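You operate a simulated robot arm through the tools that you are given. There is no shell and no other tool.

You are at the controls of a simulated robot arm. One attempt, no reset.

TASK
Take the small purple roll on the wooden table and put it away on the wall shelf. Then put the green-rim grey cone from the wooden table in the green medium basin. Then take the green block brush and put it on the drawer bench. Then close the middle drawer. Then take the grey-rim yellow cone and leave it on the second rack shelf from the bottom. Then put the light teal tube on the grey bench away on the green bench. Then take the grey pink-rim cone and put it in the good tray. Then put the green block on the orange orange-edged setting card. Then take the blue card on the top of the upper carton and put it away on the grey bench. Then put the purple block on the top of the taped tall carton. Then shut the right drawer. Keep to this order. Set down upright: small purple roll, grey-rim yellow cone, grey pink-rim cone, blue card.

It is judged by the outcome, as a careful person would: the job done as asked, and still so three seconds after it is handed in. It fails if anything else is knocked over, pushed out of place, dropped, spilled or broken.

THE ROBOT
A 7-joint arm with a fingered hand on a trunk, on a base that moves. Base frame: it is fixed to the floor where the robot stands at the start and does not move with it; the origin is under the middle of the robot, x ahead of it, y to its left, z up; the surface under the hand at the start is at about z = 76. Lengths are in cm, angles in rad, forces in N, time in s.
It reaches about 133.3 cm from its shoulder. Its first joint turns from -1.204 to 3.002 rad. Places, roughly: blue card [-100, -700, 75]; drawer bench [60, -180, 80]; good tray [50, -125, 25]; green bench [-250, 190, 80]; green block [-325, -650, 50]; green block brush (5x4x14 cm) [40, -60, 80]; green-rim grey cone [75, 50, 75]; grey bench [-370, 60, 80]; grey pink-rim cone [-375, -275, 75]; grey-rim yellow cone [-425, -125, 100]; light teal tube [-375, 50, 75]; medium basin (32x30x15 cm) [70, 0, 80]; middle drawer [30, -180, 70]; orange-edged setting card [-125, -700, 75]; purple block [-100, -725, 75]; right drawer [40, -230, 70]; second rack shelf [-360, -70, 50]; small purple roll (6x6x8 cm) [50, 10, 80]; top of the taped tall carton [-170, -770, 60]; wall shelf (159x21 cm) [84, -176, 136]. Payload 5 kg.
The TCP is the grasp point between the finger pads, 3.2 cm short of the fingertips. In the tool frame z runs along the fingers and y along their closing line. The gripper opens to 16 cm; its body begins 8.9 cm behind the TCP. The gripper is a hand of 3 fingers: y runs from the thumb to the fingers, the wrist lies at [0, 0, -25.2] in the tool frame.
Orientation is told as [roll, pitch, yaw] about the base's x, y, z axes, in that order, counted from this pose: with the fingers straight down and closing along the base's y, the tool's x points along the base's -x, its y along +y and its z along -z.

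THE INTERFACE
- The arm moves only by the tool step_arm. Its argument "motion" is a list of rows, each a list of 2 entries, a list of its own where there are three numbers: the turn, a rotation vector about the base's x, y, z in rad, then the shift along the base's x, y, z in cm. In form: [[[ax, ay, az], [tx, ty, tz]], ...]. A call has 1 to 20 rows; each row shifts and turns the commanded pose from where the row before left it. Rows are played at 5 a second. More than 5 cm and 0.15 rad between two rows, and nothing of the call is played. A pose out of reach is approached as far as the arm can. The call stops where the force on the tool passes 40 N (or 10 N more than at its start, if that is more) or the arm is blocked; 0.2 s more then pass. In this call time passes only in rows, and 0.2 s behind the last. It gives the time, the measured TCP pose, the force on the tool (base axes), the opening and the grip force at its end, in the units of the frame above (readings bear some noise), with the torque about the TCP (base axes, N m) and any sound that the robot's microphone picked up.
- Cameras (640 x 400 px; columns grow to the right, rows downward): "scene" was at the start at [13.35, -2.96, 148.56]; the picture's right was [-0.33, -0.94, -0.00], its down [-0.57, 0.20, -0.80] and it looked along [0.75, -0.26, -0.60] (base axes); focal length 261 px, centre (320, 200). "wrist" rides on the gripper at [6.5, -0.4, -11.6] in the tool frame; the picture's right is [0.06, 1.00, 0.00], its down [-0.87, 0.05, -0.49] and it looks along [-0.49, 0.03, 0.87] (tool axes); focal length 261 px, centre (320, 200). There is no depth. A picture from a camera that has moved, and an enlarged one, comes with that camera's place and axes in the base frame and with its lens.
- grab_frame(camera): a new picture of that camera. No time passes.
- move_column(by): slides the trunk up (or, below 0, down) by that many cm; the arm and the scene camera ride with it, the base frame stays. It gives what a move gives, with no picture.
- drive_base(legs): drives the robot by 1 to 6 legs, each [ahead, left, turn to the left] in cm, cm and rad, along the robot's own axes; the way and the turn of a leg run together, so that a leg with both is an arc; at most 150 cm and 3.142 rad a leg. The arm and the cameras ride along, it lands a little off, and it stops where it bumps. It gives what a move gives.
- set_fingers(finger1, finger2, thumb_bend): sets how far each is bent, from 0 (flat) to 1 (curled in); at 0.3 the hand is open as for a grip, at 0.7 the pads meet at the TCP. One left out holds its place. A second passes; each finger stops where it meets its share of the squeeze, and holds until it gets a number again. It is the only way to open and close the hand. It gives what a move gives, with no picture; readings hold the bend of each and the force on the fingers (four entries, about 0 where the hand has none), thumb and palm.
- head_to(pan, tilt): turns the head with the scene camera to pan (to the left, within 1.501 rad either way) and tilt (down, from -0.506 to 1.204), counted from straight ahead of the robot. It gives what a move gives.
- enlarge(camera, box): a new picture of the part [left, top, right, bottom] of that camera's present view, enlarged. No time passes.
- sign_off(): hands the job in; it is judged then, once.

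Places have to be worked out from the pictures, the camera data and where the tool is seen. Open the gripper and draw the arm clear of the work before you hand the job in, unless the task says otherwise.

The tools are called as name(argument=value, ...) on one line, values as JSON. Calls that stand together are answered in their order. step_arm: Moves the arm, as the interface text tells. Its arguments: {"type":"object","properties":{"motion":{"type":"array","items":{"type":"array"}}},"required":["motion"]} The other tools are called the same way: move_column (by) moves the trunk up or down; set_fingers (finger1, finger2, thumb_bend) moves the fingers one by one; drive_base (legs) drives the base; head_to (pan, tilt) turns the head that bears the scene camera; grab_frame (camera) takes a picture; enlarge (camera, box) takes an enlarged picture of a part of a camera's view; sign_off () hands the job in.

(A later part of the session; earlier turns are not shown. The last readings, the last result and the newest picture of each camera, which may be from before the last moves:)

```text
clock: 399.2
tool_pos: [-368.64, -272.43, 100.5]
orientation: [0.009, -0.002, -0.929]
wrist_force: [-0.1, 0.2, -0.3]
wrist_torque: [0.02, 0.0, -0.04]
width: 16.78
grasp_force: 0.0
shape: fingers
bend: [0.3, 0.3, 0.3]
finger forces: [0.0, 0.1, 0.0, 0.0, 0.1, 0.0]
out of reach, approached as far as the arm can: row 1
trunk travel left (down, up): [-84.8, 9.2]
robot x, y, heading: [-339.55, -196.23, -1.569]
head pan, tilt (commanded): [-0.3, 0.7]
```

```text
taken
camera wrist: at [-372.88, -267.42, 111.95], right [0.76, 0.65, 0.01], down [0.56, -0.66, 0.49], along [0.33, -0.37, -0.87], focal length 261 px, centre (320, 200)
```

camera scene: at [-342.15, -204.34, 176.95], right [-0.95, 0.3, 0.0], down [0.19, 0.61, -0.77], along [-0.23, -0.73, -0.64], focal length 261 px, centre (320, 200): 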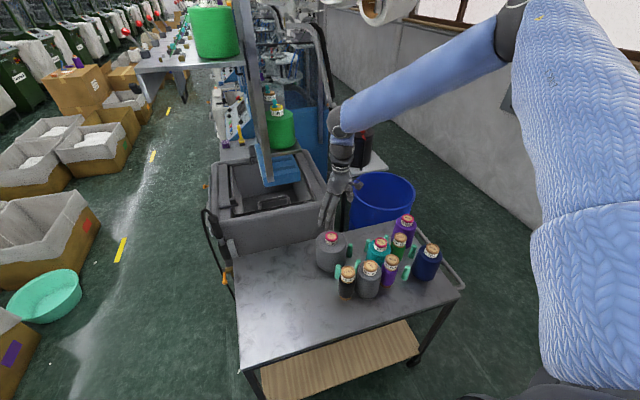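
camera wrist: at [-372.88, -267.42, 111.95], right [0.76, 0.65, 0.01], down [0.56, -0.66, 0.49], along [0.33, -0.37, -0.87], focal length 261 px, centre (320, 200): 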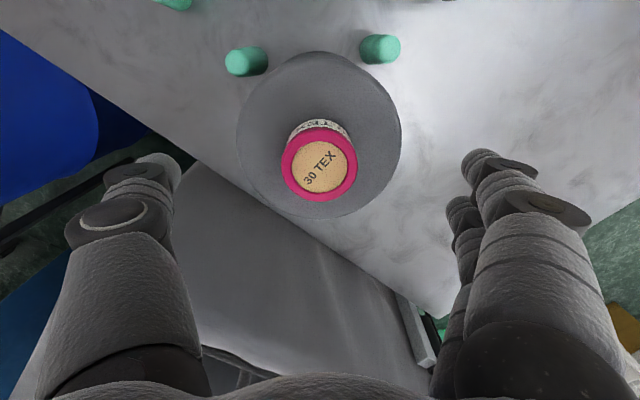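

Centred within half a centimetre. I lower 8 cm and check against the first cone's grasp view.

move_column(by=-8)

grab_frame(camera="wrist")

```text
clock: 400.4
tool_pos: [-368.6, -272.44, 92.62]
orientation: [0.008, -0.002, -0.927]
wrist_force: [-0.1, -0.8, 0.8]
wrist_torque: [-0.01, 0.02, -0.02]
width: 16.78
grasp_force: 0.0
shape: fingers
bend: [0.3, 0.3, 0.3]
finger forces: [0.0, 0.0, 0.0, 0.0, 0.0, 0.0]
trunk travel left (down, up): [-76.8, 17.2]
robot x, y, heading: [-339.69, -196.41, -1.572]
head pan, tilt (commanded): [-0.3, 0.7]
```

```text
taken
camera wrist: at [-372.86, -267.38, 104.02], right [0.76, 0.65, 0.01], down [0.56, -0.66, 0.49], along [0.33, -0.37, -0.87], focal length 261 px, centre (320, 200)
```

wrist: 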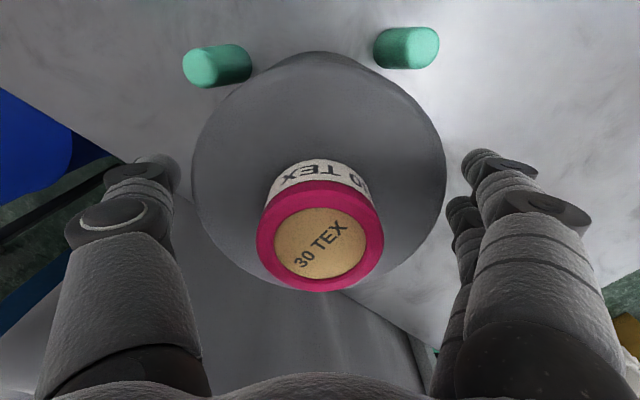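

Slightly lower needed (about 1.2 cm) to match the good body grip; then I close.

move_column(by=-1.2)

set_fingers(finger1=0.6, finger2=0.6, thumb_bend=0.6)

move_column(by=3)

grab_frame(camera="wrist")

enlarge(camera="scene", box=[270, 150, 450, 310])

```text
clock: 401.0
tool_pos: [-368.67, -272.44, 91.28]
orientation: [0.009, -0.002, -0.929]
wrist_force: [0.3, 0.0, -0.7]
wrist_torque: [-0.02, 0.0, 0.02]
width: 16.76
grasp_force: 0.2
shape: fingers
bend: [0.3, 0.3, 0.3]
finger forces: [0.1, 0.0, 0.0, 0.1, 0.0, 0.0]
trunk travel left (down, up): [-75.6, 18.4]
robot x, y, heading: [-339.54, -196.48, -1.577]
head pan, tilt (commanded): [-0.3, 0.7]
```

```text
clock: 402.0
tool_pos: [-368.73, -272.32, 91.18]
orientation: [0.008, -0.002, -0.929]
wrist_force: [-2.6, -3.1, -2.1]
wrist_torque: [-0.24, 0.38, -0.02]
width: 13.03
grasp_force: 37.7
shape: fingers
bend: [0.47, 0.48, 0.52]
finger forces: [17.2, 18.2, 0.1, 0.0, 40.3, 0.0]
trunk travel left (down, up): [-75.6, 18.4]
robot x, y, heading: [-339.67, -196.93, -1.571]
head pan, tilt (commanded): [-0.3, 0.7]
```

```text
clock: 402.7
tool_pos: [-368.64, -272.4, 94.17]
orientation: [0.01, -0.003, -0.928]
wrist_force: [0.2, 0.6, -6.6]
wrist_torque: [-0.02, 0.03, 0.0]
width: 13.0
grasp_force: 36.6
shape: fingers
bend: [0.47, 0.48, 0.52]
finger forces: [18.0, 18.9, 0.1, 0.1, 37.1, 0.1]
trunk travel left (down, up): [-78.6, 15.4]
robot x, y, heading: [-339.47, -196.74, -1.571]
head pan, tilt (commanded): [-0.3, 0.7]
```

```text
taken
camera wrist: at [-372.9, -267.45, 105.68], right [0.76, 0.65, 0.01], down [0.56, -0.67, 0.49], along [0.33, -0.37, -0.87], focal length 261 px, centre (320, 200)
```

wrist: 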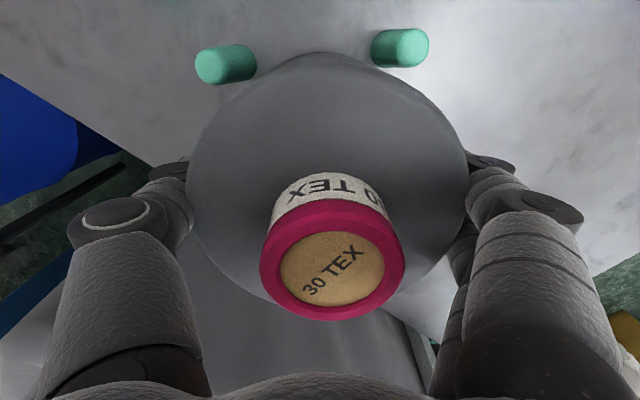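

```text
2.50 times, centred on (360, 230) of scene
camera zoom: at [-342.18, -209.61, 161.72], right [-0.95, 0.3, 0.0], down [0.19, 0.62, -0.76], along [-0.23, -0.73, -0.65], focal length 652 px, centre (220, 125)
```

zoom: 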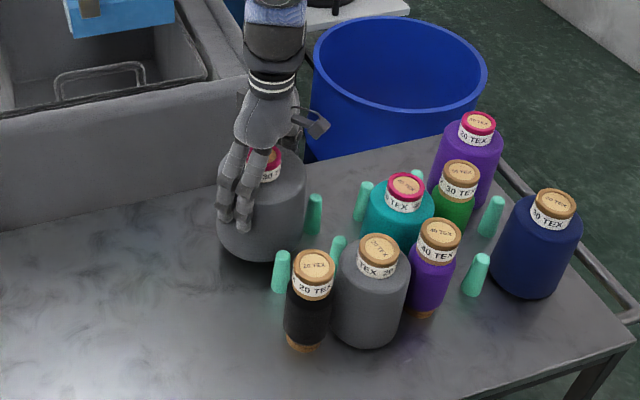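

Lifted cleanly (6.6 N), all pegs and neighbours still standing. I raise it high, retract to a compact carry pose, then turn to face +x.

move_column(by=15)

step_arm(motion=[[[0, 0, 0], [0.5, 0, 4]], [[0, 0, 0], [0.5, 0.5, 4]], [[0, 0, 0], [0.5, 2, 4]], [[0, 0, -0.1], [0, 4, 1.5]], [[0, 0, -0.1], [0, 4, 0.5]], [[0, 0, -0.1], [0, 4, 0]], [[0, 0, -0.1], [0, 4, 0]], [[0, 0, -0.1], [0, 2, 0]]])

grab_frame(camera="scene")

```text
clock: 404.5
tool_pos: [-368.65, -272.34, 109.19]
orientation: [0.008, -0.002, -0.931]
wrist_force: [-0.1, 0.1, -5.8]
wrist_torque: [-0.01, 0.01, 0.0]
width: 12.97
grasp_force: 36.8
shape: fingers
bend: [0.47, 0.48, 0.52]
finger forces: [18.0, 19.0, 0.0, 0.0, 37.0, 0.0]
trunk travel left (down, up): [-93.6, 0.4]
robot x, y, heading: [-339.68, -196.19, -1.574]
head pan, tilt (commanded): [-0.3, 0.7]
```

```text
clock: 406.3
tool_pos: [-367.32, -252.0, 123.11]
orientation: [0.008, -0.002, -1.43]
wrist_force: [0.3, 0.6, -5.5]
wrist_torque: [-0.01, 0.04, -0.03]
width: 13.0
grasp_force: 37.0
shape: fingers
bend: [0.47, 0.48, 0.52]
finger forces: [17.9, 18.9, 0.0, 0.0, 36.9, 0.1]
trunk travel left (down, up): [-93.6, 0.4]
robot x, y, heading: [-339.95, -196.27, -1.57]
head pan, tilt (commanded): [-0.3, 0.7]
```

```text
taken
camera scene: at [-342.18, -209.49, 176.73], right [-0.95, 0.3, 0.0], down [0.19, 0.62, -0.76], along [-0.23, -0.73, -0.64], focal length 261 px, centre (320, 200)
```

scene: 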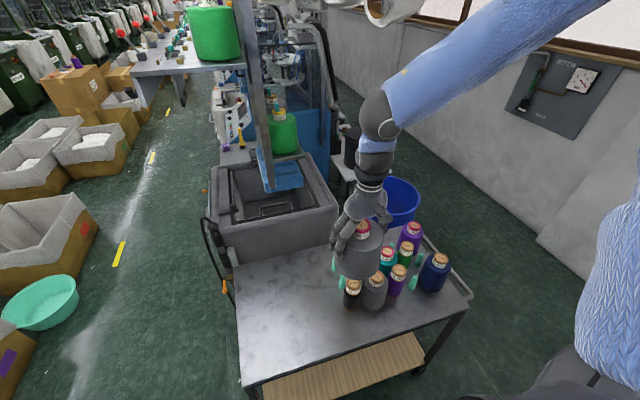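

The cone is clear of everything. I turn left to face +x and drive back along the passage toward the drawer bench.

drive_base(legs=[[0, 0, 0.8], [0, 0, 0.77]])

drive_base(legs=[[100, 0, 0], [100, 0, 0]])

```text
clock: 410.8
tool_pos: [-283.67, -223.27, 123.2]
orientation: [0.009, -0.001, 0.153]
wrist_force: [0.3, -0.4, -5.6]
wrist_torque: [-0.04, 0.01, 0.01]
width: 12.92
grasp_force: 34.7
shape: fingers
bend: [0.47, 0.48, 0.52]
finger forces: [16.4, 18.5, 0.1, 0.0, 35.7, 0.1]
trunk travel left (down, up): [-93.6, 0.4]
robot x, y, heading: [-339.8, -196.17, 0.011]
head pan, tilt (commanded): [-0.3, 0.7]
```

```text
clock: 420.9
tool_pos: [-82.69, -223.44, 123.01]
orientation: [0.009, -0.001, 0.137]
wrist_force: [-0.4, -0.5, -6.9]
wrist_torque: [-0.02, -0.01, -0.01]
width: 12.92
grasp_force: 35.4
shape: fingers
bend: [0.47, 0.48, 0.52]
finger forces: [16.4, 18.5, 0.0, 0.0, 35.7, 0.1]
trunk travel left (down, up): [-93.6, 0.4]
robot x, y, heading: [-137.9, -195.66, -0.009]
head pan, tilt (commanded): [-0.3, 0.7]
```

Smooth. For the tray under the drawers I need a side grip, so I'll first set the cone on the free part of the wooden table (around [67, -60]) and re-grip there.

drive_base(legs=[[118, 0, 0.009], [0, 100, 0], [0, 63, 0]])

head_to(pan=-0.3, tilt=0.7)

grab_frame(camera="scene")

```text
clock: 434.8
tool_pos: [33.57, -58.65, 123.07]
orientation: [0.008, -0.002, 0.164]
wrist_force: [-0.6, 0.5, -6.6]
wrist_torque: [0.01, 0.04, 0.01]
width: 12.92
grasp_force: 35.7
shape: fingers
bend: [0.47, 0.48, 0.52]
finger forces: [16.5, 18.4, 0.0, 0.0, 35.7, 0.1]
trunk travel left (down, up): [-93.6, 0.4]
robot x, y, heading: [-22.65, -32.39, 0.022]
head pan, tilt (commanded): [-0.3, 0.7]
```

```text
clock: 435.4
tool_pos: [33.5, -58.67, 122.91]
orientation: [0.008, -0.002, 0.165]
wrist_force: [0.5, 0.1, -5.8]
wrist_torque: [-0.01, 0.02, 0.02]
width: 12.91
grasp_force: 35.3
shape: fingers
bend: [0.47, 0.48, 0.52]
finger forces: [16.4, 18.6, 0.0, 0.0, 35.6, 0.0]
trunk travel left (down, up): [-93.6, 0.4]
robot x, y, heading: [-22.49, -32.24, 0.022]
head pan, tilt (commanded): [-0.3, 0.7]
```

```text
taken
camera scene: at [-9.35, -34.61, 176.73], right [-0.28, -0.96, 0.0], down [-0.62, 0.18, -0.76], along [0.73, -0.21, -0.64], focal length 261 px, centre (320, 200)
```

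scene: 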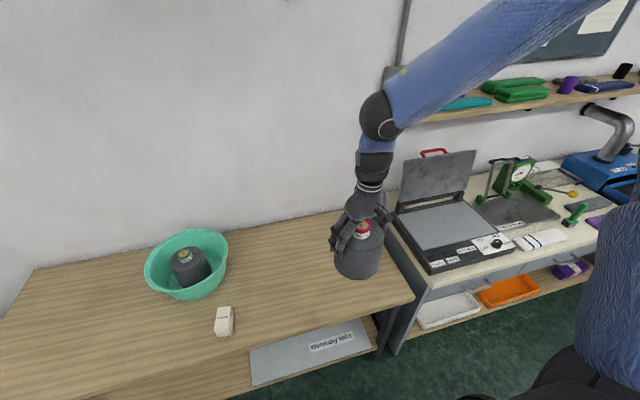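

I extend forward over the table and lower with the trunk.

drive_base(legs=[[5, 0, -0.022]])

step_arm(motion=[[[0, 0, 0], [4.4, 0.3, 0]], [[0, 0, 0], [4.4, 0.3, 0]], [[0, 0, 0], [4.4, 0.3, 0]], [[0, 0, 0], [4.4, 0.3, 0]], [[0, 0, 0], [4.4, 0.3, 0]], [[0, 0, 0], [4.4, 0.3, 0]]])

move_column(by=-32)

grab_frame(camera="scene")

```text
clock: 436.3
tool_pos: [37.62, -59.8, 123.21]
orientation: [0.01, -0.004, 0.143]
wrist_force: [-1.4, -0.3, -6.2]
wrist_torque: [0.0, -0.02, 0.01]
width: 12.94
grasp_force: 35.2
shape: fingers
bend: [0.47, 0.48, 0.52]
finger forces: [16.5, 18.5, 0.0, 0.1, 35.5, 0.0]
trunk travel left (down, up): [-93.6, 0.4]
robot x, y, heading: [-17.63, -31.99, 0.002]
head pan, tilt (commanded): [-0.3, 0.7]
```

```text
clock: 437.7
tool_pos: [64.51, -58.03, 122.95]
orientation: [0.01, 0.002, 0.141]
wrist_force: [0.2, 0.2, -6.9]
wrist_torque: [-0.05, 0.04, -0.02]
width: 12.93
grasp_force: 35.5
shape: fingers
bend: [0.47, 0.48, 0.52]
finger forces: [16.5, 18.5, 0.0, 0.0, 35.6, 0.0]
trunk travel left (down, up): [-93.6, 0.4]
robot x, y, heading: [-17.88, -32.37, 0.002]
head pan, tilt (commanded): [-0.3, 0.7]
```

```text
clock: 440.8
tool_pos: [64.34, -57.91, 91.15]
orientation: [0.009, -0.002, 0.142]
wrist_force: [0.4, 0.2, -5.4]
wrist_torque: [-0.05, 0.03, 0.01]
width: 12.91
grasp_force: 35.0
shape: fingers
bend: [0.47, 0.48, 0.52]
finger forces: [16.5, 18.5, 0.1, 0.0, 35.7, 0.1]
trunk travel left (down, up): [-61.6, 32.4]
robot x, y, heading: [-17.99, -32.57, -0.001]
head pan, tilt (commanded): [-0.3, 0.7]
```

```text
taken
camera scene: at [-4.52, -34.89, 144.74], right [-0.3, -0.95, 0.0], down [-0.62, 0.19, -0.76], along [0.73, -0.23, -0.64], focal length 261 px, centre (320, 200)
```

scene: 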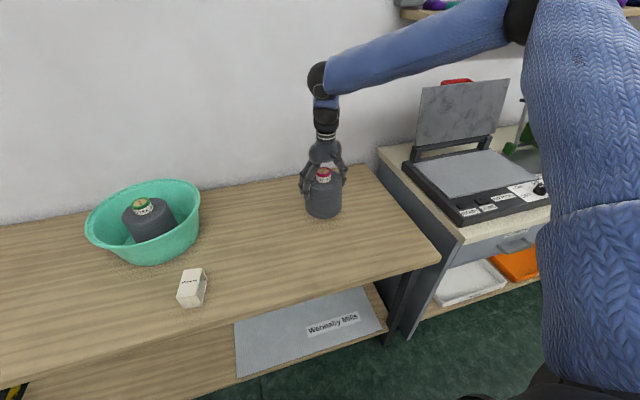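

move_column(by=-2.8)

move_column(by=-0.6)

move_column(by=-0.5)

```text
clock: 441.6
tool_pos: [64.33, -57.95, 88.37]
orientation: [0.008, -0.001, 0.145]
wrist_force: [0.2, 0.3, -5.6]
wrist_torque: [-0.01, 0.02, 0.01]
width: 12.93
grasp_force: 35.5
shape: fingers
bend: [0.47, 0.48, 0.52]
finger forces: [16.6, 18.5, 0.0, 0.0, 35.7, 0.2]
trunk travel left (down, up): [-58.8, 35.2]
robot x, y, heading: [-17.56, -32.54, -0.007]
head pan, tilt (commanded): [-0.3, 0.7]
```

```text
clock: 442.1
tool_pos: [64.27, -58.06, 87.73]
orientation: [0.009, -0.001, 0.143]
wrist_force: [-0.2, 0.4, -6.0]
wrist_torque: [-0.02, 0.04, 0.03]
width: 12.91
grasp_force: 35.2
shape: fingers
bend: [0.47, 0.48, 0.52]
finger forces: [16.5, 18.5, 0.0, 0.1, 35.7, 0.0]
trunk travel left (down, up): [-58.2, 35.8]
robot x, y, heading: [-18.11, -32.43, -0.0]
head pan, tilt (commanded): [-0.3, 0.7]
```

```text
clock: 442.7
tool_pos: [64.29, -57.94, 87.32]
orientation: [0.009, -0.003, 0.143]
wrist_force: [-0.5, -0.1, -5.9]
wrist_torque: [-0.03, 0.0, 0.02]
width: 12.94
grasp_force: 35.5
shape: fingers
bend: [0.47, 0.48, 0.52]
finger forces: [16.6, 18.5, 0.1, 0.1, 35.7, 0.1]
trunk travel left (down, up): [-57.7, 36.3]
robot x, y, heading: [-17.59, -32.36, -0.0]
head pan, tilt (commanded): [-0.3, 0.7]
```

move_column(by=-0.5)

move_column(by=-0.4)

```text
clock: 443.2
tool_pos: [64.35, -58.11, 87.18]
orientation: [0.007, -0.004, 0.141]
wrist_force: [3.0, -7.4, 23.8]
wrist_torque: [1.08, 0.25, -0.09]
width: 12.97
grasp_force: 34.6
shape: fingers
bend: [0.48, 0.49, 0.53]
finger forces: [15.1, 16.9, 0.0, 0.0, 37.7, 0.1]
trunk travel left (down, up): [-57.2, 36.8]
robot x, y, heading: [-17.73, -32.6, 0.002]
head pan, tilt (commanded): [-0.3, 0.7]
```

```text
clock: 443.6
tool_pos: [64.3, -58.05, 87.05]
orientation: [0.008, -0.009, 0.141]
wrist_force: [-8.8, -4.0, 18.3]
wrist_torque: [0.54, 0.11, 0.24]
width: 12.93
grasp_force: 35.1
shape: fingers
bend: [0.48, 0.49, 0.53]
finger forces: [17.3, 16.9, 0.0, 0.1, 34.6, 0.1]
trunk travel left (down, up): [-57.0, 37.0]
robot x, y, heading: [-17.74, -32.45, -0.001]
head pan, tilt (commanded): [-0.3, 0.7]
stopped: the force on the tool passed its limit at 43 N (the readings are from after the stop); the commanded pose is now the measured one
```

The cone is on the table. I relieve, open, and rise off it.

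move_column(by=0.4)

set_fingers(finger1=0.3, finger2=0.3, thumb_bend=0.3)

grab_frame(camera="wrist")

move_column(by=25)

grab_frame(camera="scene")

```text
clock: 444.1
tool_pos: [64.36, -57.98, 87.06]
orientation: [0.008, -0.006, 0.139]
wrist_force: [-1.4, -0.7, -2.4]
wrist_torque: [0.11, 0.07, 0.03]
width: 12.9
grasp_force: 33.9
shape: fingers
bend: [0.48, 0.49, 0.53]
finger forces: [16.3, 17.2, 0.0, 0.0, 34.3, 0.1]
trunk travel left (down, up): [-57.4, 36.6]
robot x, y, heading: [-17.92, -32.28, -0.006]
head pan, tilt (commanded): [-0.3, 0.7]
```

```text
clock: 445.1
tool_pos: [64.34, -58.06, 87.24]
orientation: [0.008, -0.007, 0.141]
wrist_force: [0.0, -0.4, -0.2]
wrist_torque: [0.01, -0.01, 0.0]
width: 16.76
grasp_force: 0.1
shape: fingers
bend: [0.3, 0.3, 0.3]
finger forces: [0.0, 0.0, 0.0, 0.0, 0.0, 0.0]
trunk travel left (down, up): [-57.4, 36.6]
robot x, y, heading: [-17.52, -32.37, -0.005]
head pan, tilt (commanded): [-0.3, 0.7]
```

```text
taken
camera wrist: at [58.05, -59.38, 98.65], right [-0.2, 0.98, 0.01], down [0.85, 0.17, 0.5], along [0.49, 0.11, -0.87], focal length 261 px, centre (320, 200)
```

wrist: 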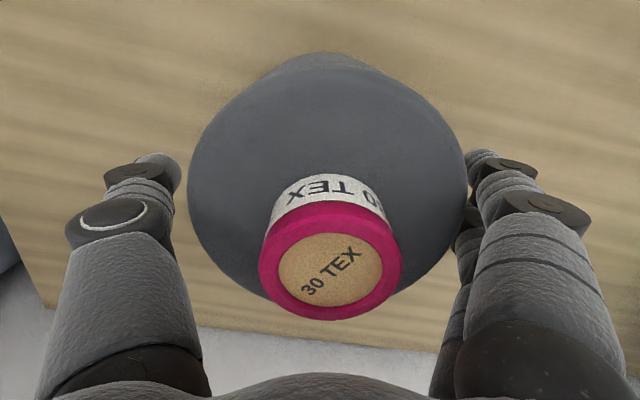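

```text
clock: 447.7
tool_pos: [64.47, -57.93, 112.24]
orientation: [0.01, -0.006, 0.141]
wrist_force: [0.9, 0.6, -0.6]
wrist_torque: [0.04, -0.01, 0.0]
width: 16.75
grasp_force: 0.1
shape: fingers
bend: [0.3, 0.3, 0.3]
finger forces: [0.0, 0.0, 0.1, 0.0, 0.1, 0.0]
trunk travel left (down, up): [-82.4, 11.6]
robot x, y, heading: [-17.48, -32.34, -0.007]
head pan, tilt (commanded): [-0.3, 0.7]
```

```text
taken
camera scene: at [-4.54, -34.91, 165.5], right [-0.3, -0.95, 0.0], down [-0.62, 0.19, -0.76], along [0.73, -0.23, -0.64], focal length 261 px, centre (320, 200)
```

scene: 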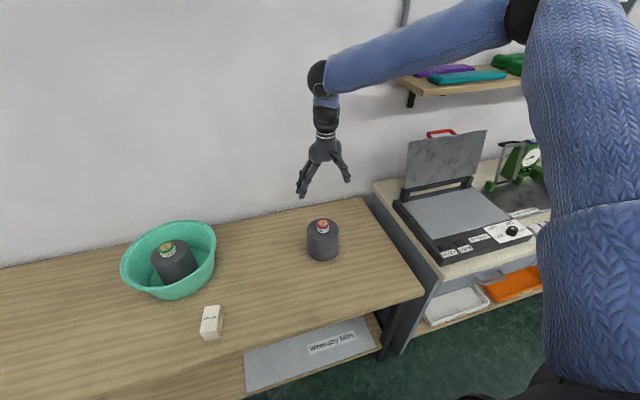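

The cone stands on the table. Before re-gripping, I rehearse the low tray approach with the empty hand to make sure it is reachable: first a look at the tray from in front.

step_arm(motion=[[[0, 0, 0], [-4.8, 0, 1]], [[0, 0, 0], [-4.8, 0, 1]], [[0, 0, 0], [-4.8, 0, 1]], [[0, 0, 0], [-4.8, 0, 1]], [[0, 0, -0.14], [-4.0, 0, 1]]])

drive_base(legs=[[-12, 0, 0], [0, -72, 0]])

move_column(by=-40)

head_to(pan=-0.4, tilt=0.9)

grab_frame(camera="scene")

```text
clock: 448.9
tool_pos: [40.92, -57.97, 117.23]
orientation: [0.008, -0.008, -0.002]
wrist_force: [-0.7, -0.2, -0.3]
wrist_torque: [0.0, -0.02, -0.01]
width: 16.77
grasp_force: 0.0
shape: fingers
bend: [0.3, 0.3, 0.3]
finger forces: [0.0, 0.0, 0.0, 0.0, 0.0, 0.0]
trunk travel left (down, up): [-82.4, 11.6]
robot x, y, heading: [-18.01, -32.32, -0.005]
head pan, tilt (commanded): [-0.3, 0.7]
```

```text
clock: 453.7
tool_pos: [29.47, -130.69, 117.06]
orientation: [0.009, -0.006, 0.007]
wrist_force: [-0.2, 1.0, 0.3]
wrist_torque: [-0.01, -0.02, 0.0]
width: 16.77
grasp_force: 0.1
shape: fingers
bend: [0.3, 0.3, 0.3]
finger forces: [0.0, 0.0, 0.1, 0.1, 0.0, 0.1]
trunk travel left (down, up): [-82.4, 11.6]
robot x, y, heading: [-29.87, -105.44, 0.002]
head pan, tilt (commanded): [-0.3, 0.7]
```

```text
clock: 457.6
tool_pos: [29.25, -130.6, 77.22]
orientation: [0.009, -0.008, 0.007]
wrist_force: [-0.4, -0.5, -0.1]
wrist_torque: [0.0, -0.02, 0.02]
width: 16.74
grasp_force: 0.0
shape: fingers
bend: [0.3, 0.3, 0.3]
finger forces: [0.1, 0.1, 0.0, 0.1, 0.1, 0.0]
trunk travel left (down, up): [-42.4, 51.6]
robot x, y, heading: [-29.72, -105.06, 0.006]
head pan, tilt (commanded): [-0.3, 0.7]
```

```text
clock: 458.3
tool_pos: [29.26, -130.68, 77.18]
orientation: [0.009, -0.008, 0.008]
wrist_force: [0.5, 0.7, -0.4]
wrist_torque: [0.01, 0.0, -0.02]
width: 16.78
grasp_force: 0.0
shape: fingers
bend: [0.3, 0.3, 0.3]
finger forces: [0.0, 0.0, 0.1, 0.1, 0.1, 0.0]
trunk travel left (down, up): [-42.4, 51.6]
robot x, y, heading: [-29.68, -105.38, 0.001]
head pan, tilt (commanded): [-0.4, 0.901]
```

```text
taken
camera scene: at [-17.7, -108.15, 123.9], right [-0.39, -0.92, 0.0], down [-0.72, 0.3, -0.62], along [0.57, -0.24, -0.78], focal length 261 px, centre (320, 200)
```

scene: 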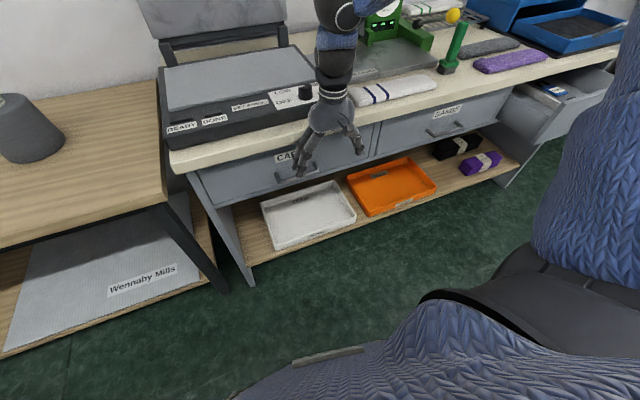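

Good view of the white GOOD tray: x 39–62, y -149…-112. I rehearse tilting the hand and lowering it in front of the tray.

step_arm(motion=[[[0, -0.13, 0], [-0.6, 0, 0]], [[0, -0.13, 0], [-0.6, 0, 0]], [[0, -0.13, 0], [-0.6, 0, 0]], [[0, -0.13, 0], [-0.6, 0, 0]], [[0, -0.13, 0], [-0.6, 0, 0]], [[0, -0.13, 0], [-0.6, 0, 0]], [[0, -0.13, 0], [-0.6, 0, 0]], [[0, -0.13, 0], [-0.6, 0, 0]]])

grab_frame(camera="scene")

```text
clock: 459.6
tool_pos: [33.08, -131.35, 75.58]
orientation: [-0.004, -0.704, 0.019]
wrist_force: [-14.9, -3.6, -1.0]
wrist_torque: [0.04, 0.11, 1.49]
width: 16.77
grasp_force: 7.6
shape: fingers
bend: [0.3, 0.28, 0.3]
finger forces: [0.0, 15.7, 0.0, 0.0, 0.1, 0.1]
out of reach, approached as far as the arm can: row 4, 5, 6
trunk travel left (down, up): [-42.4, 51.6]
robot x, y, heading: [-30.05, -105.32, 0.004]
head pan, tilt (commanded): [-0.4, 0.901]
stopped in row 6: the force on the tool passed its limit at 58 N (the readings are from after the stop); the commanded pose is now the measured one
```

```text
taken
camera scene: at [-17.77, -108.24, 123.9], right [-0.39, -0.92, 0.0], down [-0.72, 0.3, -0.62], along [0.57, -0.24, -0.78], focal length 261 px, centre (320, 200)
```

scene: 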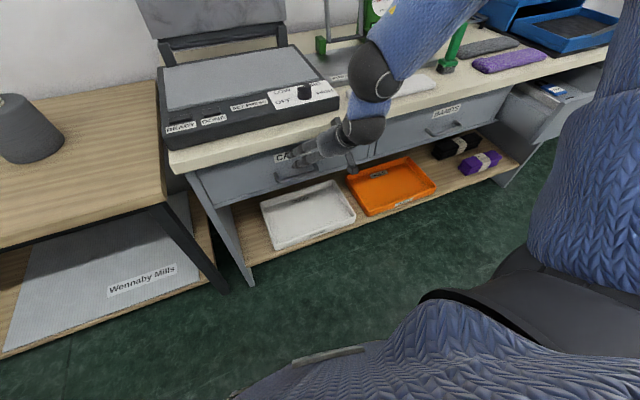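

The hand brushed the closed left drawer front because the pose was too close to my body. I back off, and try going low first with the trunk higher, then tilting.

step_arm(motion=[[[0, 0.1, 0], [-1.5, 0, 0]], [[0, 0.12, 0], [-2, 0, 0]], [[0, 0.12, 0], [-2, 0, 0]], [[0, 0.1, 0], [-2, 0, 0]]])

step_arm(motion=[[[0, 0, 0], [-1, 0, -4]], [[0, 0, 0], [-1, 0, -4]], [[0, 0, 0], [-1, 0, -4]], [[0, 0, 0], [0, 0, -4]], [[0, 0, 0], [0, 0, -4]], [[0, 0, 0], [0, 0, -4]], [[0, 0, 0], [0, 0, -4]]])

grab_frame(camera="scene")

```text
clock: 460.6
tool_pos: [25.62, -131.2, 75.75]
orientation: [0.004, -0.267, 0.012]
wrist_force: [-0.3, 1.0, 0.6]
wrist_torque: [0.02, -0.01, 0.0]
width: 16.76
grasp_force: 0.0
shape: fingers
bend: [0.3, 0.3, 0.3]
finger forces: [0.0, 0.0, 0.1, 0.0, 0.0, 0.0]
trunk travel left (down, up): [-42.4, 51.6]
robot x, y, heading: [-30.04, -105.19, 0.003]
head pan, tilt (commanded): [-0.4, 0.901]
```

```text
clock: 462.2
tool_pos: [22.83, -133.18, 50.57]
orientation: [0.006, -0.267, 0.013]
wrist_force: [-0.2, 0.5, -0.6]
wrist_torque: [-0.02, 0.0, 0.0]
width: 16.78
grasp_force: 0.1
shape: fingers
bend: [0.3, 0.3, 0.3]
finger forces: [0.1, 0.0, 0.0, 0.0, 0.0, 0.0]
out of reach, approached as far as the arm can: row 7
trunk travel left (down, up): [-42.4, 51.6]
robot x, y, heading: [-29.61, -105.01, 0.002]
head pan, tilt (commanded): [-0.4, 0.901]
```

```text
taken
camera scene: at [-17.71, -108.18, 123.89], right [-0.39, -0.92, 0.0], down [-0.72, 0.3, -0.62], along [0.57, -0.24, -0.78], focal length 261 px, centre (320, 200)
```

scene: 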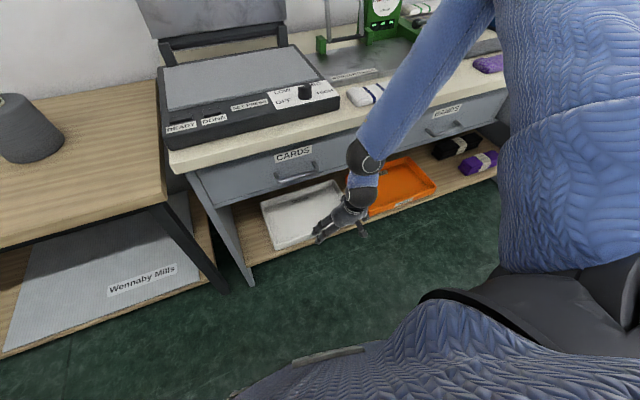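

That near-body low pose isn't reachable, so I'll instead hold the cone with the arm extended and let the base drive it diagonally into the tray. First I raise the hand and go back to the cone on the table for the side grip.

step_arm(motion=[[[0, 0, 0], [0, 0, 4]], [[0, 0, 0], [0, 0, 4]], [[0, 0, 0], [0, 0.5, 4]], [[0, 0, 0], [0, 0.5, 4]], [[0, 0, 0], [0.5, 0.5, 4]], [[0, 0, 0], [0.5, 0.5, 4]], [[0, 0, 0], [0.5, 0, 4]], [[0, 0, 0], [1, 0, 4]], [[0, 0, 0], [1, 0, 4]], [[0, 0, 0], [1, 0, 4]]])

move_column(by=10)

drive_base(legs=[[0, 73, 0]])

head_to(pan=-0.3, tilt=0.6)

grab_frame(camera="scene")

```text
clock: 464.4
tool_pos: [27.99, -131.1, 90.47]
orientation: [0.003, -0.267, 0.014]
wrist_force: [0.7, 0.0, 0.3]
wrist_torque: [0.0, 0.02, -0.02]
width: 16.77
grasp_force: 0.0
shape: fingers
bend: [0.3, 0.3, 0.3]
finger forces: [0.0, 0.1, 0.0, 0.1, 0.1, 0.0]
out of reach, approached as far as the arm can: row 5
trunk travel left (down, up): [-42.4, 51.6]
robot x, y, heading: [-29.63, -105.1, -0.0]
head pan, tilt (commanded): [-0.4, 0.901]
```

```text
clock: 465.8
tool_pos: [28.06, -131.18, 100.35]
orientation: [0.005, -0.268, 0.015]
wrist_force: [0.1, 0.0, -0.4]
wrist_torque: [-0.02, -0.01, 0.02]
width: 16.79
grasp_force: 0.0
shape: fingers
bend: [0.3, 0.3, 0.3]
finger forces: [0.1, 0.0, 0.0, 0.1, 0.0, 0.0]
trunk travel left (down, up): [-52.4, 41.6]
robot x, y, heading: [-29.88, -105.12, 0.002]
head pan, tilt (commanded): [-0.4, 0.901]
```

```text
clock: 469.8
tool_pos: [27.91, -57.11, 100.42]
orientation: [0.004, -0.267, 0.018]
wrist_force: [-0.1, -0.3, -0.1]
wrist_torque: [-0.01, -0.01, 0.01]
width: 16.76
grasp_force: 0.0
shape: fingers
bend: [0.3, 0.3, 0.3]
finger forces: [0.0, 0.0, 0.0, 0.0, 0.0, 0.0]
trunk travel left (down, up): [-52.4, 41.6]
robot x, y, heading: [-29.73, -30.92, 0.006]
head pan, tilt (commanded): [-0.4, 0.901]
```

```text
clock: 470.6
tool_pos: [27.89, -57.15, 100.42]
orientation: [0.007, -0.268, 0.017]
wrist_force: [-0.4, 0.5, -1.2]
wrist_torque: [-0.04, -0.01, 0.02]
width: 16.74
grasp_force: 0.0
shape: fingers
bend: [0.3, 0.3, 0.3]
finger forces: [0.0, 0.0, 0.0, 0.0, 0.0, 0.1]
trunk travel left (down, up): [-52.4, 41.6]
robot x, y, heading: [-30.15, -31.72, 0.005]
head pan, tilt (commanded): [-0.3, 0.6]
```

```text
taken
camera scene: at [-16.48, -33.98, 136.37], right [-0.29, -0.96, 0.0], down [-0.54, 0.16, -0.82], along [0.79, -0.24, -0.57], focal length 261 px, centre (320, 200)
```

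scene: 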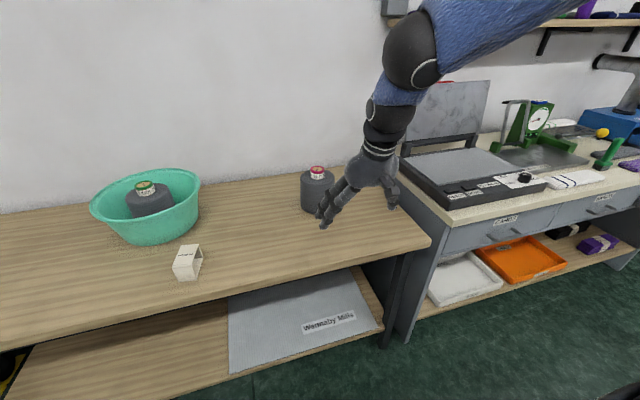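

I tilt the hand forward to about 1.1 rad while extending toward the cone.

step_arm(motion=[[[0, -0.119, 0], [2.6, -0.15, -0.4]], [[0, -0.119, 0], [2.6, -0.15, -0.4]], [[0, -0.119, 0], [2.6, -0.15, -0.4]], [[0, -0.119, 0], [2.6, -0.15, -0.4]], [[0, -0.119, 0], [2.6, -0.15, -0.4]], [[0, -0.119, 0], [2.6, -0.15, -0.4]], [[0, -0.119, 0], [2.6, -0.15, -0.4]]])

move_column(by=-10)

grab_frame(camera="wrist")

grab_frame(camera="scene")

```text
clock: 472.2
tool_pos: [46.3, -58.08, 97.55]
orientation: [-0.022, -1.101, 0.034]
wrist_force: [0.5, -0.4, 0.6]
wrist_torque: [-0.01, -0.02, 0.02]
width: 16.78
grasp_force: 0.0
shape: fingers
bend: [0.3, 0.3, 0.3]
finger forces: [0.0, 0.0, 0.0, 0.1, 0.0, 0.0]
trunk travel left (down, up): [-52.4, 41.6]
robot x, y, heading: [-29.89, -31.15, 0.005]
head pan, tilt (commanded): [-0.3, 0.6]
```

```text
clock: 473.5
tool_pos: [46.01, -57.94, 87.63]
orientation: [-0.025, -1.1, 0.037]
wrist_force: [-0.3, -0.5, 0.4]
wrist_torque: [0.01, 0.02, 0.0]
width: 16.79
grasp_force: 0.0
shape: fingers
bend: [0.3, 0.3, 0.3]
finger forces: [0.0, 0.1, 0.0, 0.0, 0.0, 0.1]
trunk travel left (down, up): [-42.4, 51.6]
robot x, y, heading: [-30.23, -31.32, 0.006]
head pan, tilt (commanded): [-0.3, 0.6]
```

```text
taken
camera wrist: at [32.92, -58.57, 86.94], right [-0.04, 1.0, -0.07], down [-0.05, 0.06, 1.0], along [1.0, 0.05, 0.04], focal length 261 px, centre (320, 200)
```

wrist: 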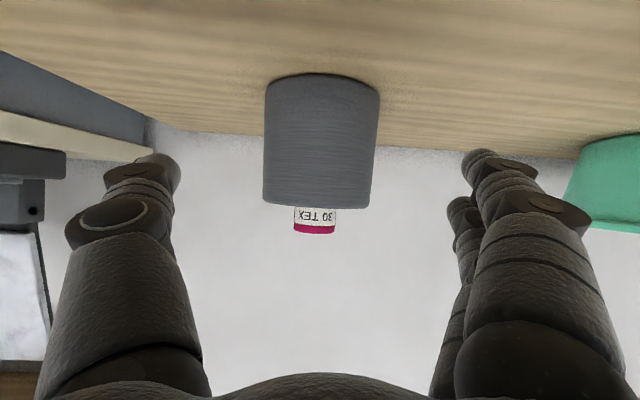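

```text
taken
camera scene: at [-16.5, -33.97, 126.38], right [-0.29, -0.96, 0.0], down [-0.54, 0.16, -0.83], along [0.79, -0.24, -0.56], focal length 261 px, centre (320, 200)
```

scene: 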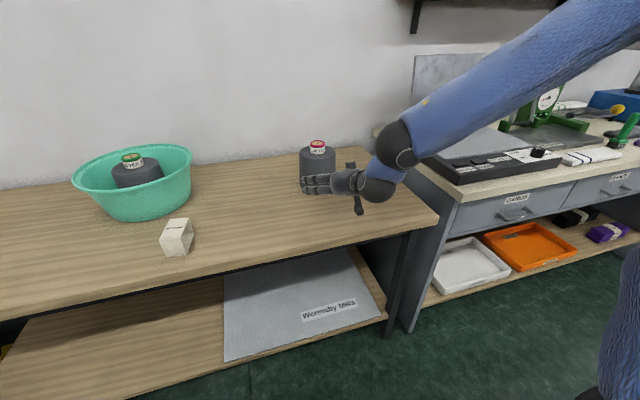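

The cone is centred ahead. I advance around its body and close.

step_arm(motion=[[[0, 0, 0], [3.8, 0.12, -0.9]], [[0, 0, 0], [3.8, 0.12, -0.9]], [[0, 0, 0], [3.8, 0.12, -0.9]], [[0, 0, 0], [3.8, 0.12, -0.8]]])

grab_frame(camera="wrist")

```text
clock: 474.5
tool_pos: [61.23, -57.8, 84.0]
orientation: [-0.022, -1.099, 0.035]
wrist_force: [-0.5, -0.1, 0.0]
wrist_torque: [-0.01, 0.03, 0.02]
width: 16.78
grasp_force: 0.0
shape: fingers
bend: [0.3, 0.3, 0.3]
finger forces: [0.1, 0.1, 0.1, 0.0, 0.0, 0.1]
trunk travel left (down, up): [-42.4, 51.6]
robot x, y, heading: [-29.93, -31.43, 0.004]
head pan, tilt (commanded): [-0.3, 0.6]
```

```text
taken
camera wrist: at [48.07, -58.33, 83.28], right [-0.04, 1.0, -0.07], down [-0.04, 0.06, 1.0], along [1.0, 0.05, 0.04], focal length 261 px, centre (320, 200)
```

wrist: 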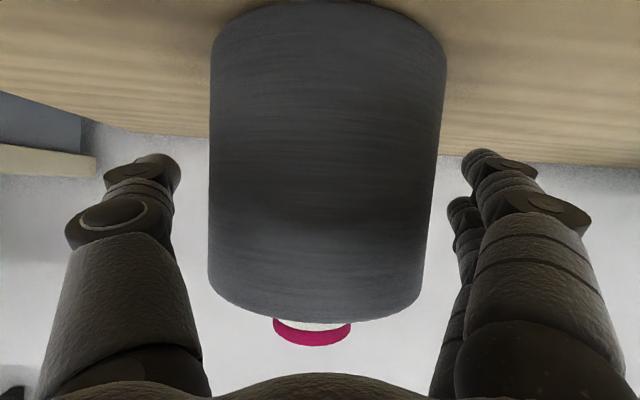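

set_fingers(finger1=0.62, finger2=0.62, thumb_bend=0.62)

step_arm(motion=[[[0, 0, 0], [0, 0, 1]], [[0, 0, 0], [0, 0, 2]], [[0, 0, 0], [0, 0, 3]]])

grab_frame(camera="wrist")

enlarge(camera="scene", box=[260, 110, 420, 220])

```text
clock: 475.5
tool_pos: [61.19, -57.49, 84.01]
orientation: [-0.024, -1.102, 0.038]
wrist_force: [-0.4, 1.1, 3.1]
wrist_torque: [0.02, -0.07, 0.13]
width: 13.02
grasp_force: 24.4
shape: fingers
bend: [0.4, 0.4, 0.46]
finger forces: [12.6, 12.0, 0.1, 0.0, 24.2, 0.1]
trunk travel left (down, up): [-42.4, 51.6]
robot x, y, heading: [-30.31, -31.33, 0.007]
head pan, tilt (commanded): [-0.3, 0.6]
```

```text
clock: 476.3
tool_pos: [61.29, -57.69, 90.14]
orientation: [-0.024, -1.1, 0.038]
wrist_force: [0.2, 0.6, -5.8]
wrist_torque: [0.02, 0.24, -0.02]
width: 13.02
grasp_force: 23.9
shape: fingers
bend: [0.4, 0.4, 0.46]
finger forces: [12.3, 10.9, 0.1, 0.0, 24.1, 0.0]
trunk travel left (down, up): [-42.4, 51.6]
robot x, y, heading: [-29.76, -31.39, 0.001]
head pan, tilt (commanded): [-0.3, 0.6]
```

```text
taken
camera wrist: at [48.0, -58.21, 89.39], right [-0.04, 1.0, -0.07], down [-0.05, 0.06, 1.0], along [1.0, 0.05, 0.04], focal length 261 px, centre (320, 200)
```

wrist: 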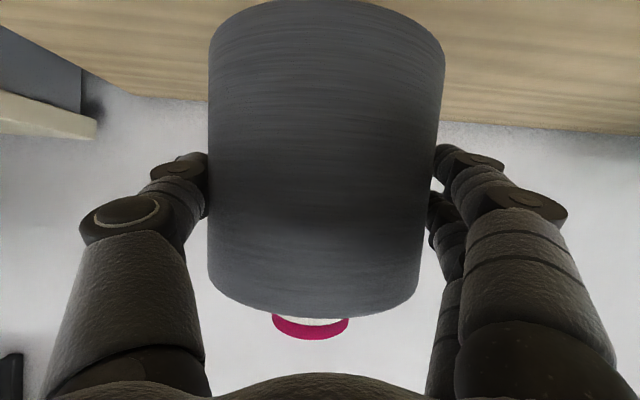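

```text
3.64 times, centred on (340, 165) of scene
camera zoom: at [-16.5, -33.96, 126.37], right [-0.29, -0.96, 0.0], down [-0.54, 0.16, -0.83], along [0.79, -0.24, -0.56], focal length 948 px, centre (247, 327)
```

zoom: 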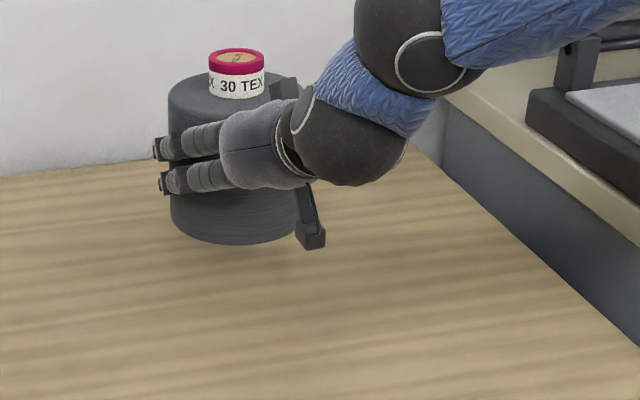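

Held upright with the side grip. I raise it, retract a bit, and drive down the aisle to line up for a diagonal, base-driven insertion into the tray.

move_column(by=36)

step_arm(motion=[[[0, 0, 0], [-4, 0, 0]], [[0, 0, 0], [-4, 0, 0]], [[0, 0, 0], [-4, 0, 0]], [[0, 0, 0], [-4, 0, 0]]])

drive_base(legs=[[0, -80, 0], [0, -74, 0]])

```text
clock: 479.8
tool_pos: [61.22, -57.63, 126.04]
orientation: [-0.023, -1.098, 0.036]
wrist_force: [-0.7, 0.2, -5.7]
wrist_torque: [-0.01, 0.22, -0.01]
width: 13.02
grasp_force: 23.1
shape: fingers
bend: [0.4, 0.4, 0.46]
finger forces: [12.4, 10.9, 0.0, 0.0, 24.1, 0.0]
trunk travel left (down, up): [-78.4, 15.6]
robot x, y, heading: [-29.98, -31.72, 0.003]
head pan, tilt (commanded): [-0.3, 0.6]
```

```text
clock: 480.8
tool_pos: [45.12, -57.48, 126.06]
orientation: [-0.025, -1.101, 0.038]
wrist_force: [-0.6, 0.3, -6.4]
wrist_torque: [-0.04, 0.15, -0.02]
width: 13.01
grasp_force: 23.7
shape: fingers
bend: [0.4, 0.4, 0.46]
finger forces: [12.4, 10.7, 0.0, 0.1, 23.8, 0.1]
trunk travel left (down, up): [-78.4, 15.6]
robot x, y, heading: [-30.08, -31.11, 0.006]
head pan, tilt (commanded): [-0.3, 0.6]
```

```text
clock: 488.8
tool_pos: [45.56, -214.57, 125.86]
orientation: [-0.024, -1.1, 0.025]
wrist_force: [-0.4, -0.6, -5.8]
wrist_torque: [0.0, 0.26, -0.01]
width: 13.05
grasp_force: 23.2
shape: fingers
bend: [0.4, 0.4, 0.46]
finger forces: [12.4, 10.6, 0.1, 0.1, 23.6, 0.1]
trunk travel left (down, up): [-78.4, 15.6]
robot x, y, heading: [-29.06, -187.65, -0.002]
head pan, tilt (commanded): [-0.3, 0.6]
```

I back to about [-72.6, -189.6] and turn left to heading 0.65 for the diagonal approach.

drive_base(legs=[[-43.6, -2, 0], [0, 0, 0.652]])

step_arm(motion=[[[0, 0, 0], [3.98, 3.02, 0]], [[0, 0, 0], [3.98, 3.02, 0]], [[0, 0, 0], [3.98, 3.02, 0]], [[0, 0, 0], [3.98, 3.02, 0]], [[0, 0, 0], [3.98, 3.02, 0]]])

head_to(pan=-0.2, tilt=0.7)

grab_frame(camera="scene")

```text
clock: 493.2
tool_pos: [2.46, -164.87, 125.79]
orientation: [-0.025, -1.1, 0.688]
wrist_force: [-0.6, 0.5, -5.7]
wrist_torque: [-0.15, 0.16, -0.01]
width: 13.03
grasp_force: 23.0
shape: fingers
bend: [0.4, 0.4, 0.46]
finger forces: [12.4, 10.6, 0.0, 0.1, 23.6, 0.1]
trunk travel left (down, up): [-78.4, 15.6]
robot x, y, heading: [-73.4, -189.57, 0.651]
head pan, tilt (commanded): [-0.3, 0.6]
```

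```text
clock: 494.4
tool_pos: [22.71, -149.6, 125.39]
orientation: [-0.025, -1.099, 0.689]
wrist_force: [0.3, 0.4, -6.2]
wrist_torque: [-0.15, 0.15, 0.02]
width: 13.01
grasp_force: 23.5
shape: fingers
bend: [0.4, 0.4, 0.46]
finger forces: [12.4, 10.8, 0.0, 0.0, 23.7, 0.0]
trunk travel left (down, up): [-78.4, 15.6]
robot x, y, heading: [-73.19, -189.83, 0.65]
head pan, tilt (commanded): [-0.3, 0.6]
```

```text
clock: 495.1
tool_pos: [22.57, -149.66, 125.64]
orientation: [-0.024, -1.099, 0.689]
wrist_force: [0.6, -0.8, -6.9]
wrist_torque: [-0.13, 0.2, 0.0]
width: 12.99
grasp_force: 23.2
shape: fingers
bend: [0.4, 0.4, 0.46]
finger forces: [12.3, 10.7, 0.0, 0.0, 23.6, 0.0]
trunk travel left (down, up): [-78.4, 15.6]
robot x, y, heading: [-73.07, -189.49, 0.654]
head pan, tilt (commanded): [-0.201, 0.7]
```

```text
taken
camera scene: at [-61.44, -182.94, 161.51], right [0.44, -0.9, 0.0], down [-0.58, -0.28, -0.76], along [0.69, 0.34, -0.64], focal length 261 px, centre (320, 200)
```

scene: 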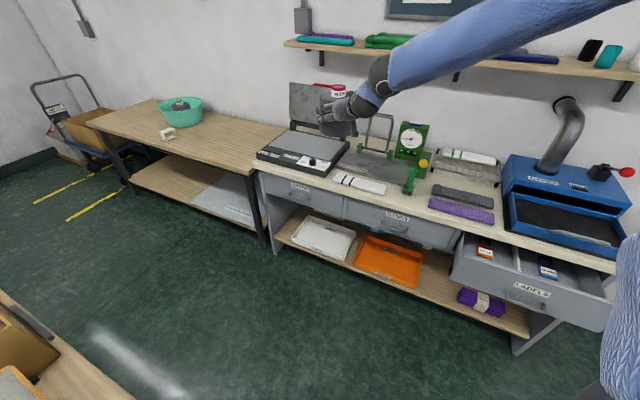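

I back 4 cm more for margin to the bench edge, then lower the trunk to tray height.

drive_base(legs=[[-4, 0, 0]])

move_column(by=-40)

move_column(by=-38)

grab_frame(camera="scene")

grab_frame(camera="wrist")

```text
clock: 496.0
tool_pos: [19.4, -152.16, 125.59]
orientation: [-0.022, -1.102, 0.686]
wrist_force: [-0.9, 0.1, -4.7]
wrist_torque: [-0.16, 0.19, 0.0]
width: 13.01
grasp_force: 23.8
shape: fingers
bend: [0.4, 0.4, 0.46]
finger forces: [12.4, 10.9, 0.0, 0.1, 23.5, 0.1]
trunk travel left (down, up): [-78.4, 15.6]
robot x, y, heading: [-76.63, -192.17, 0.656]
head pan, tilt (commanded): [-0.201, 0.7]
```

```text
clock: 499.8
tool_pos: [19.35, -152.02, 85.66]
orientation: [-0.022, -1.099, 0.687]
wrist_force: [-0.3, -0.1, -5.6]
wrist_torque: [-0.13, 0.15, 0.01]
width: 13.02
grasp_force: 23.2
shape: fingers
bend: [0.4, 0.4, 0.46]
finger forces: [12.4, 10.7, 0.1, 0.0, 23.5, 0.1]
trunk travel left (down, up): [-38.4, 55.6]
robot x, y, heading: [-76.46, -192.17, 0.657]
head pan, tilt (commanded): [-0.201, 0.7]
```

```text
clock: 503.5
tool_pos: [19.46, -152.07, 47.61]
orientation: [-0.022, -1.099, 0.688]
wrist_force: [0.5, -0.2, -6.8]
wrist_torque: [-0.14, 0.17, -0.01]
width: 13.02
grasp_force: 23.3
shape: fingers
bend: [0.4, 0.4, 0.46]
finger forces: [12.4, 10.6, 0.1, 0.0, 23.5, 0.0]
trunk travel left (down, up): [-0.4, 93.6]
robot x, y, heading: [-76.35, -192.3, 0.658]
head pan, tilt (commanded): [-0.201, 0.7]
```

```text
taken
camera scene: at [-64.66, -185.35, 83.51], right [0.44, -0.9, 0.0], down [-0.58, -0.28, -0.76], along [0.69, 0.34, -0.64], focal length 261 px, centre (320, 200)
```

scene: 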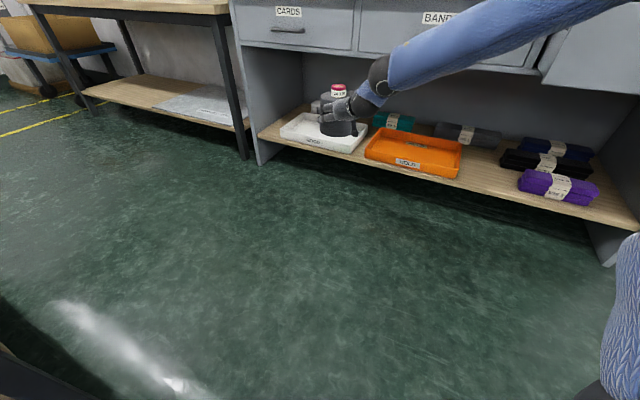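

```text
taken
camera wrist: at [9.25, -160.57, 46.99], right [-0.64, 0.77, -0.07], down [-0.07, 0.02, 1.0], along [0.77, 0.64, 0.04], focal length 261 px, centre (320, 200)
```

wrist: 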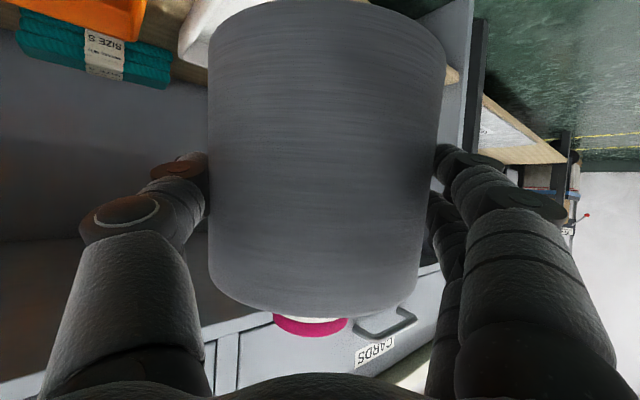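

I zoom in to check the tray, drawer bottoms and clearances from this low viewpoint.

enlarge(camera="scene", box=[220, 0, 480, 190])

```text
2.11 times, centred on (350, 95) of scene
camera zoom: at [-64.66, -185.35, 83.51], right [0.44, -0.9, 0.0], down [-0.58, -0.28, -0.76], along [0.69, 0.34, -0.64], focal length 549 px, centre (257, 421)
```

zoom: 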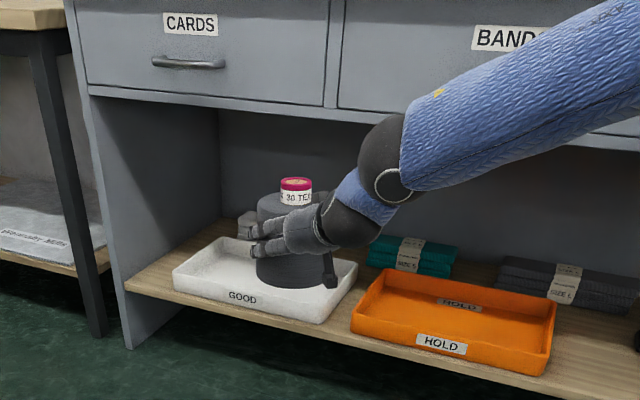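

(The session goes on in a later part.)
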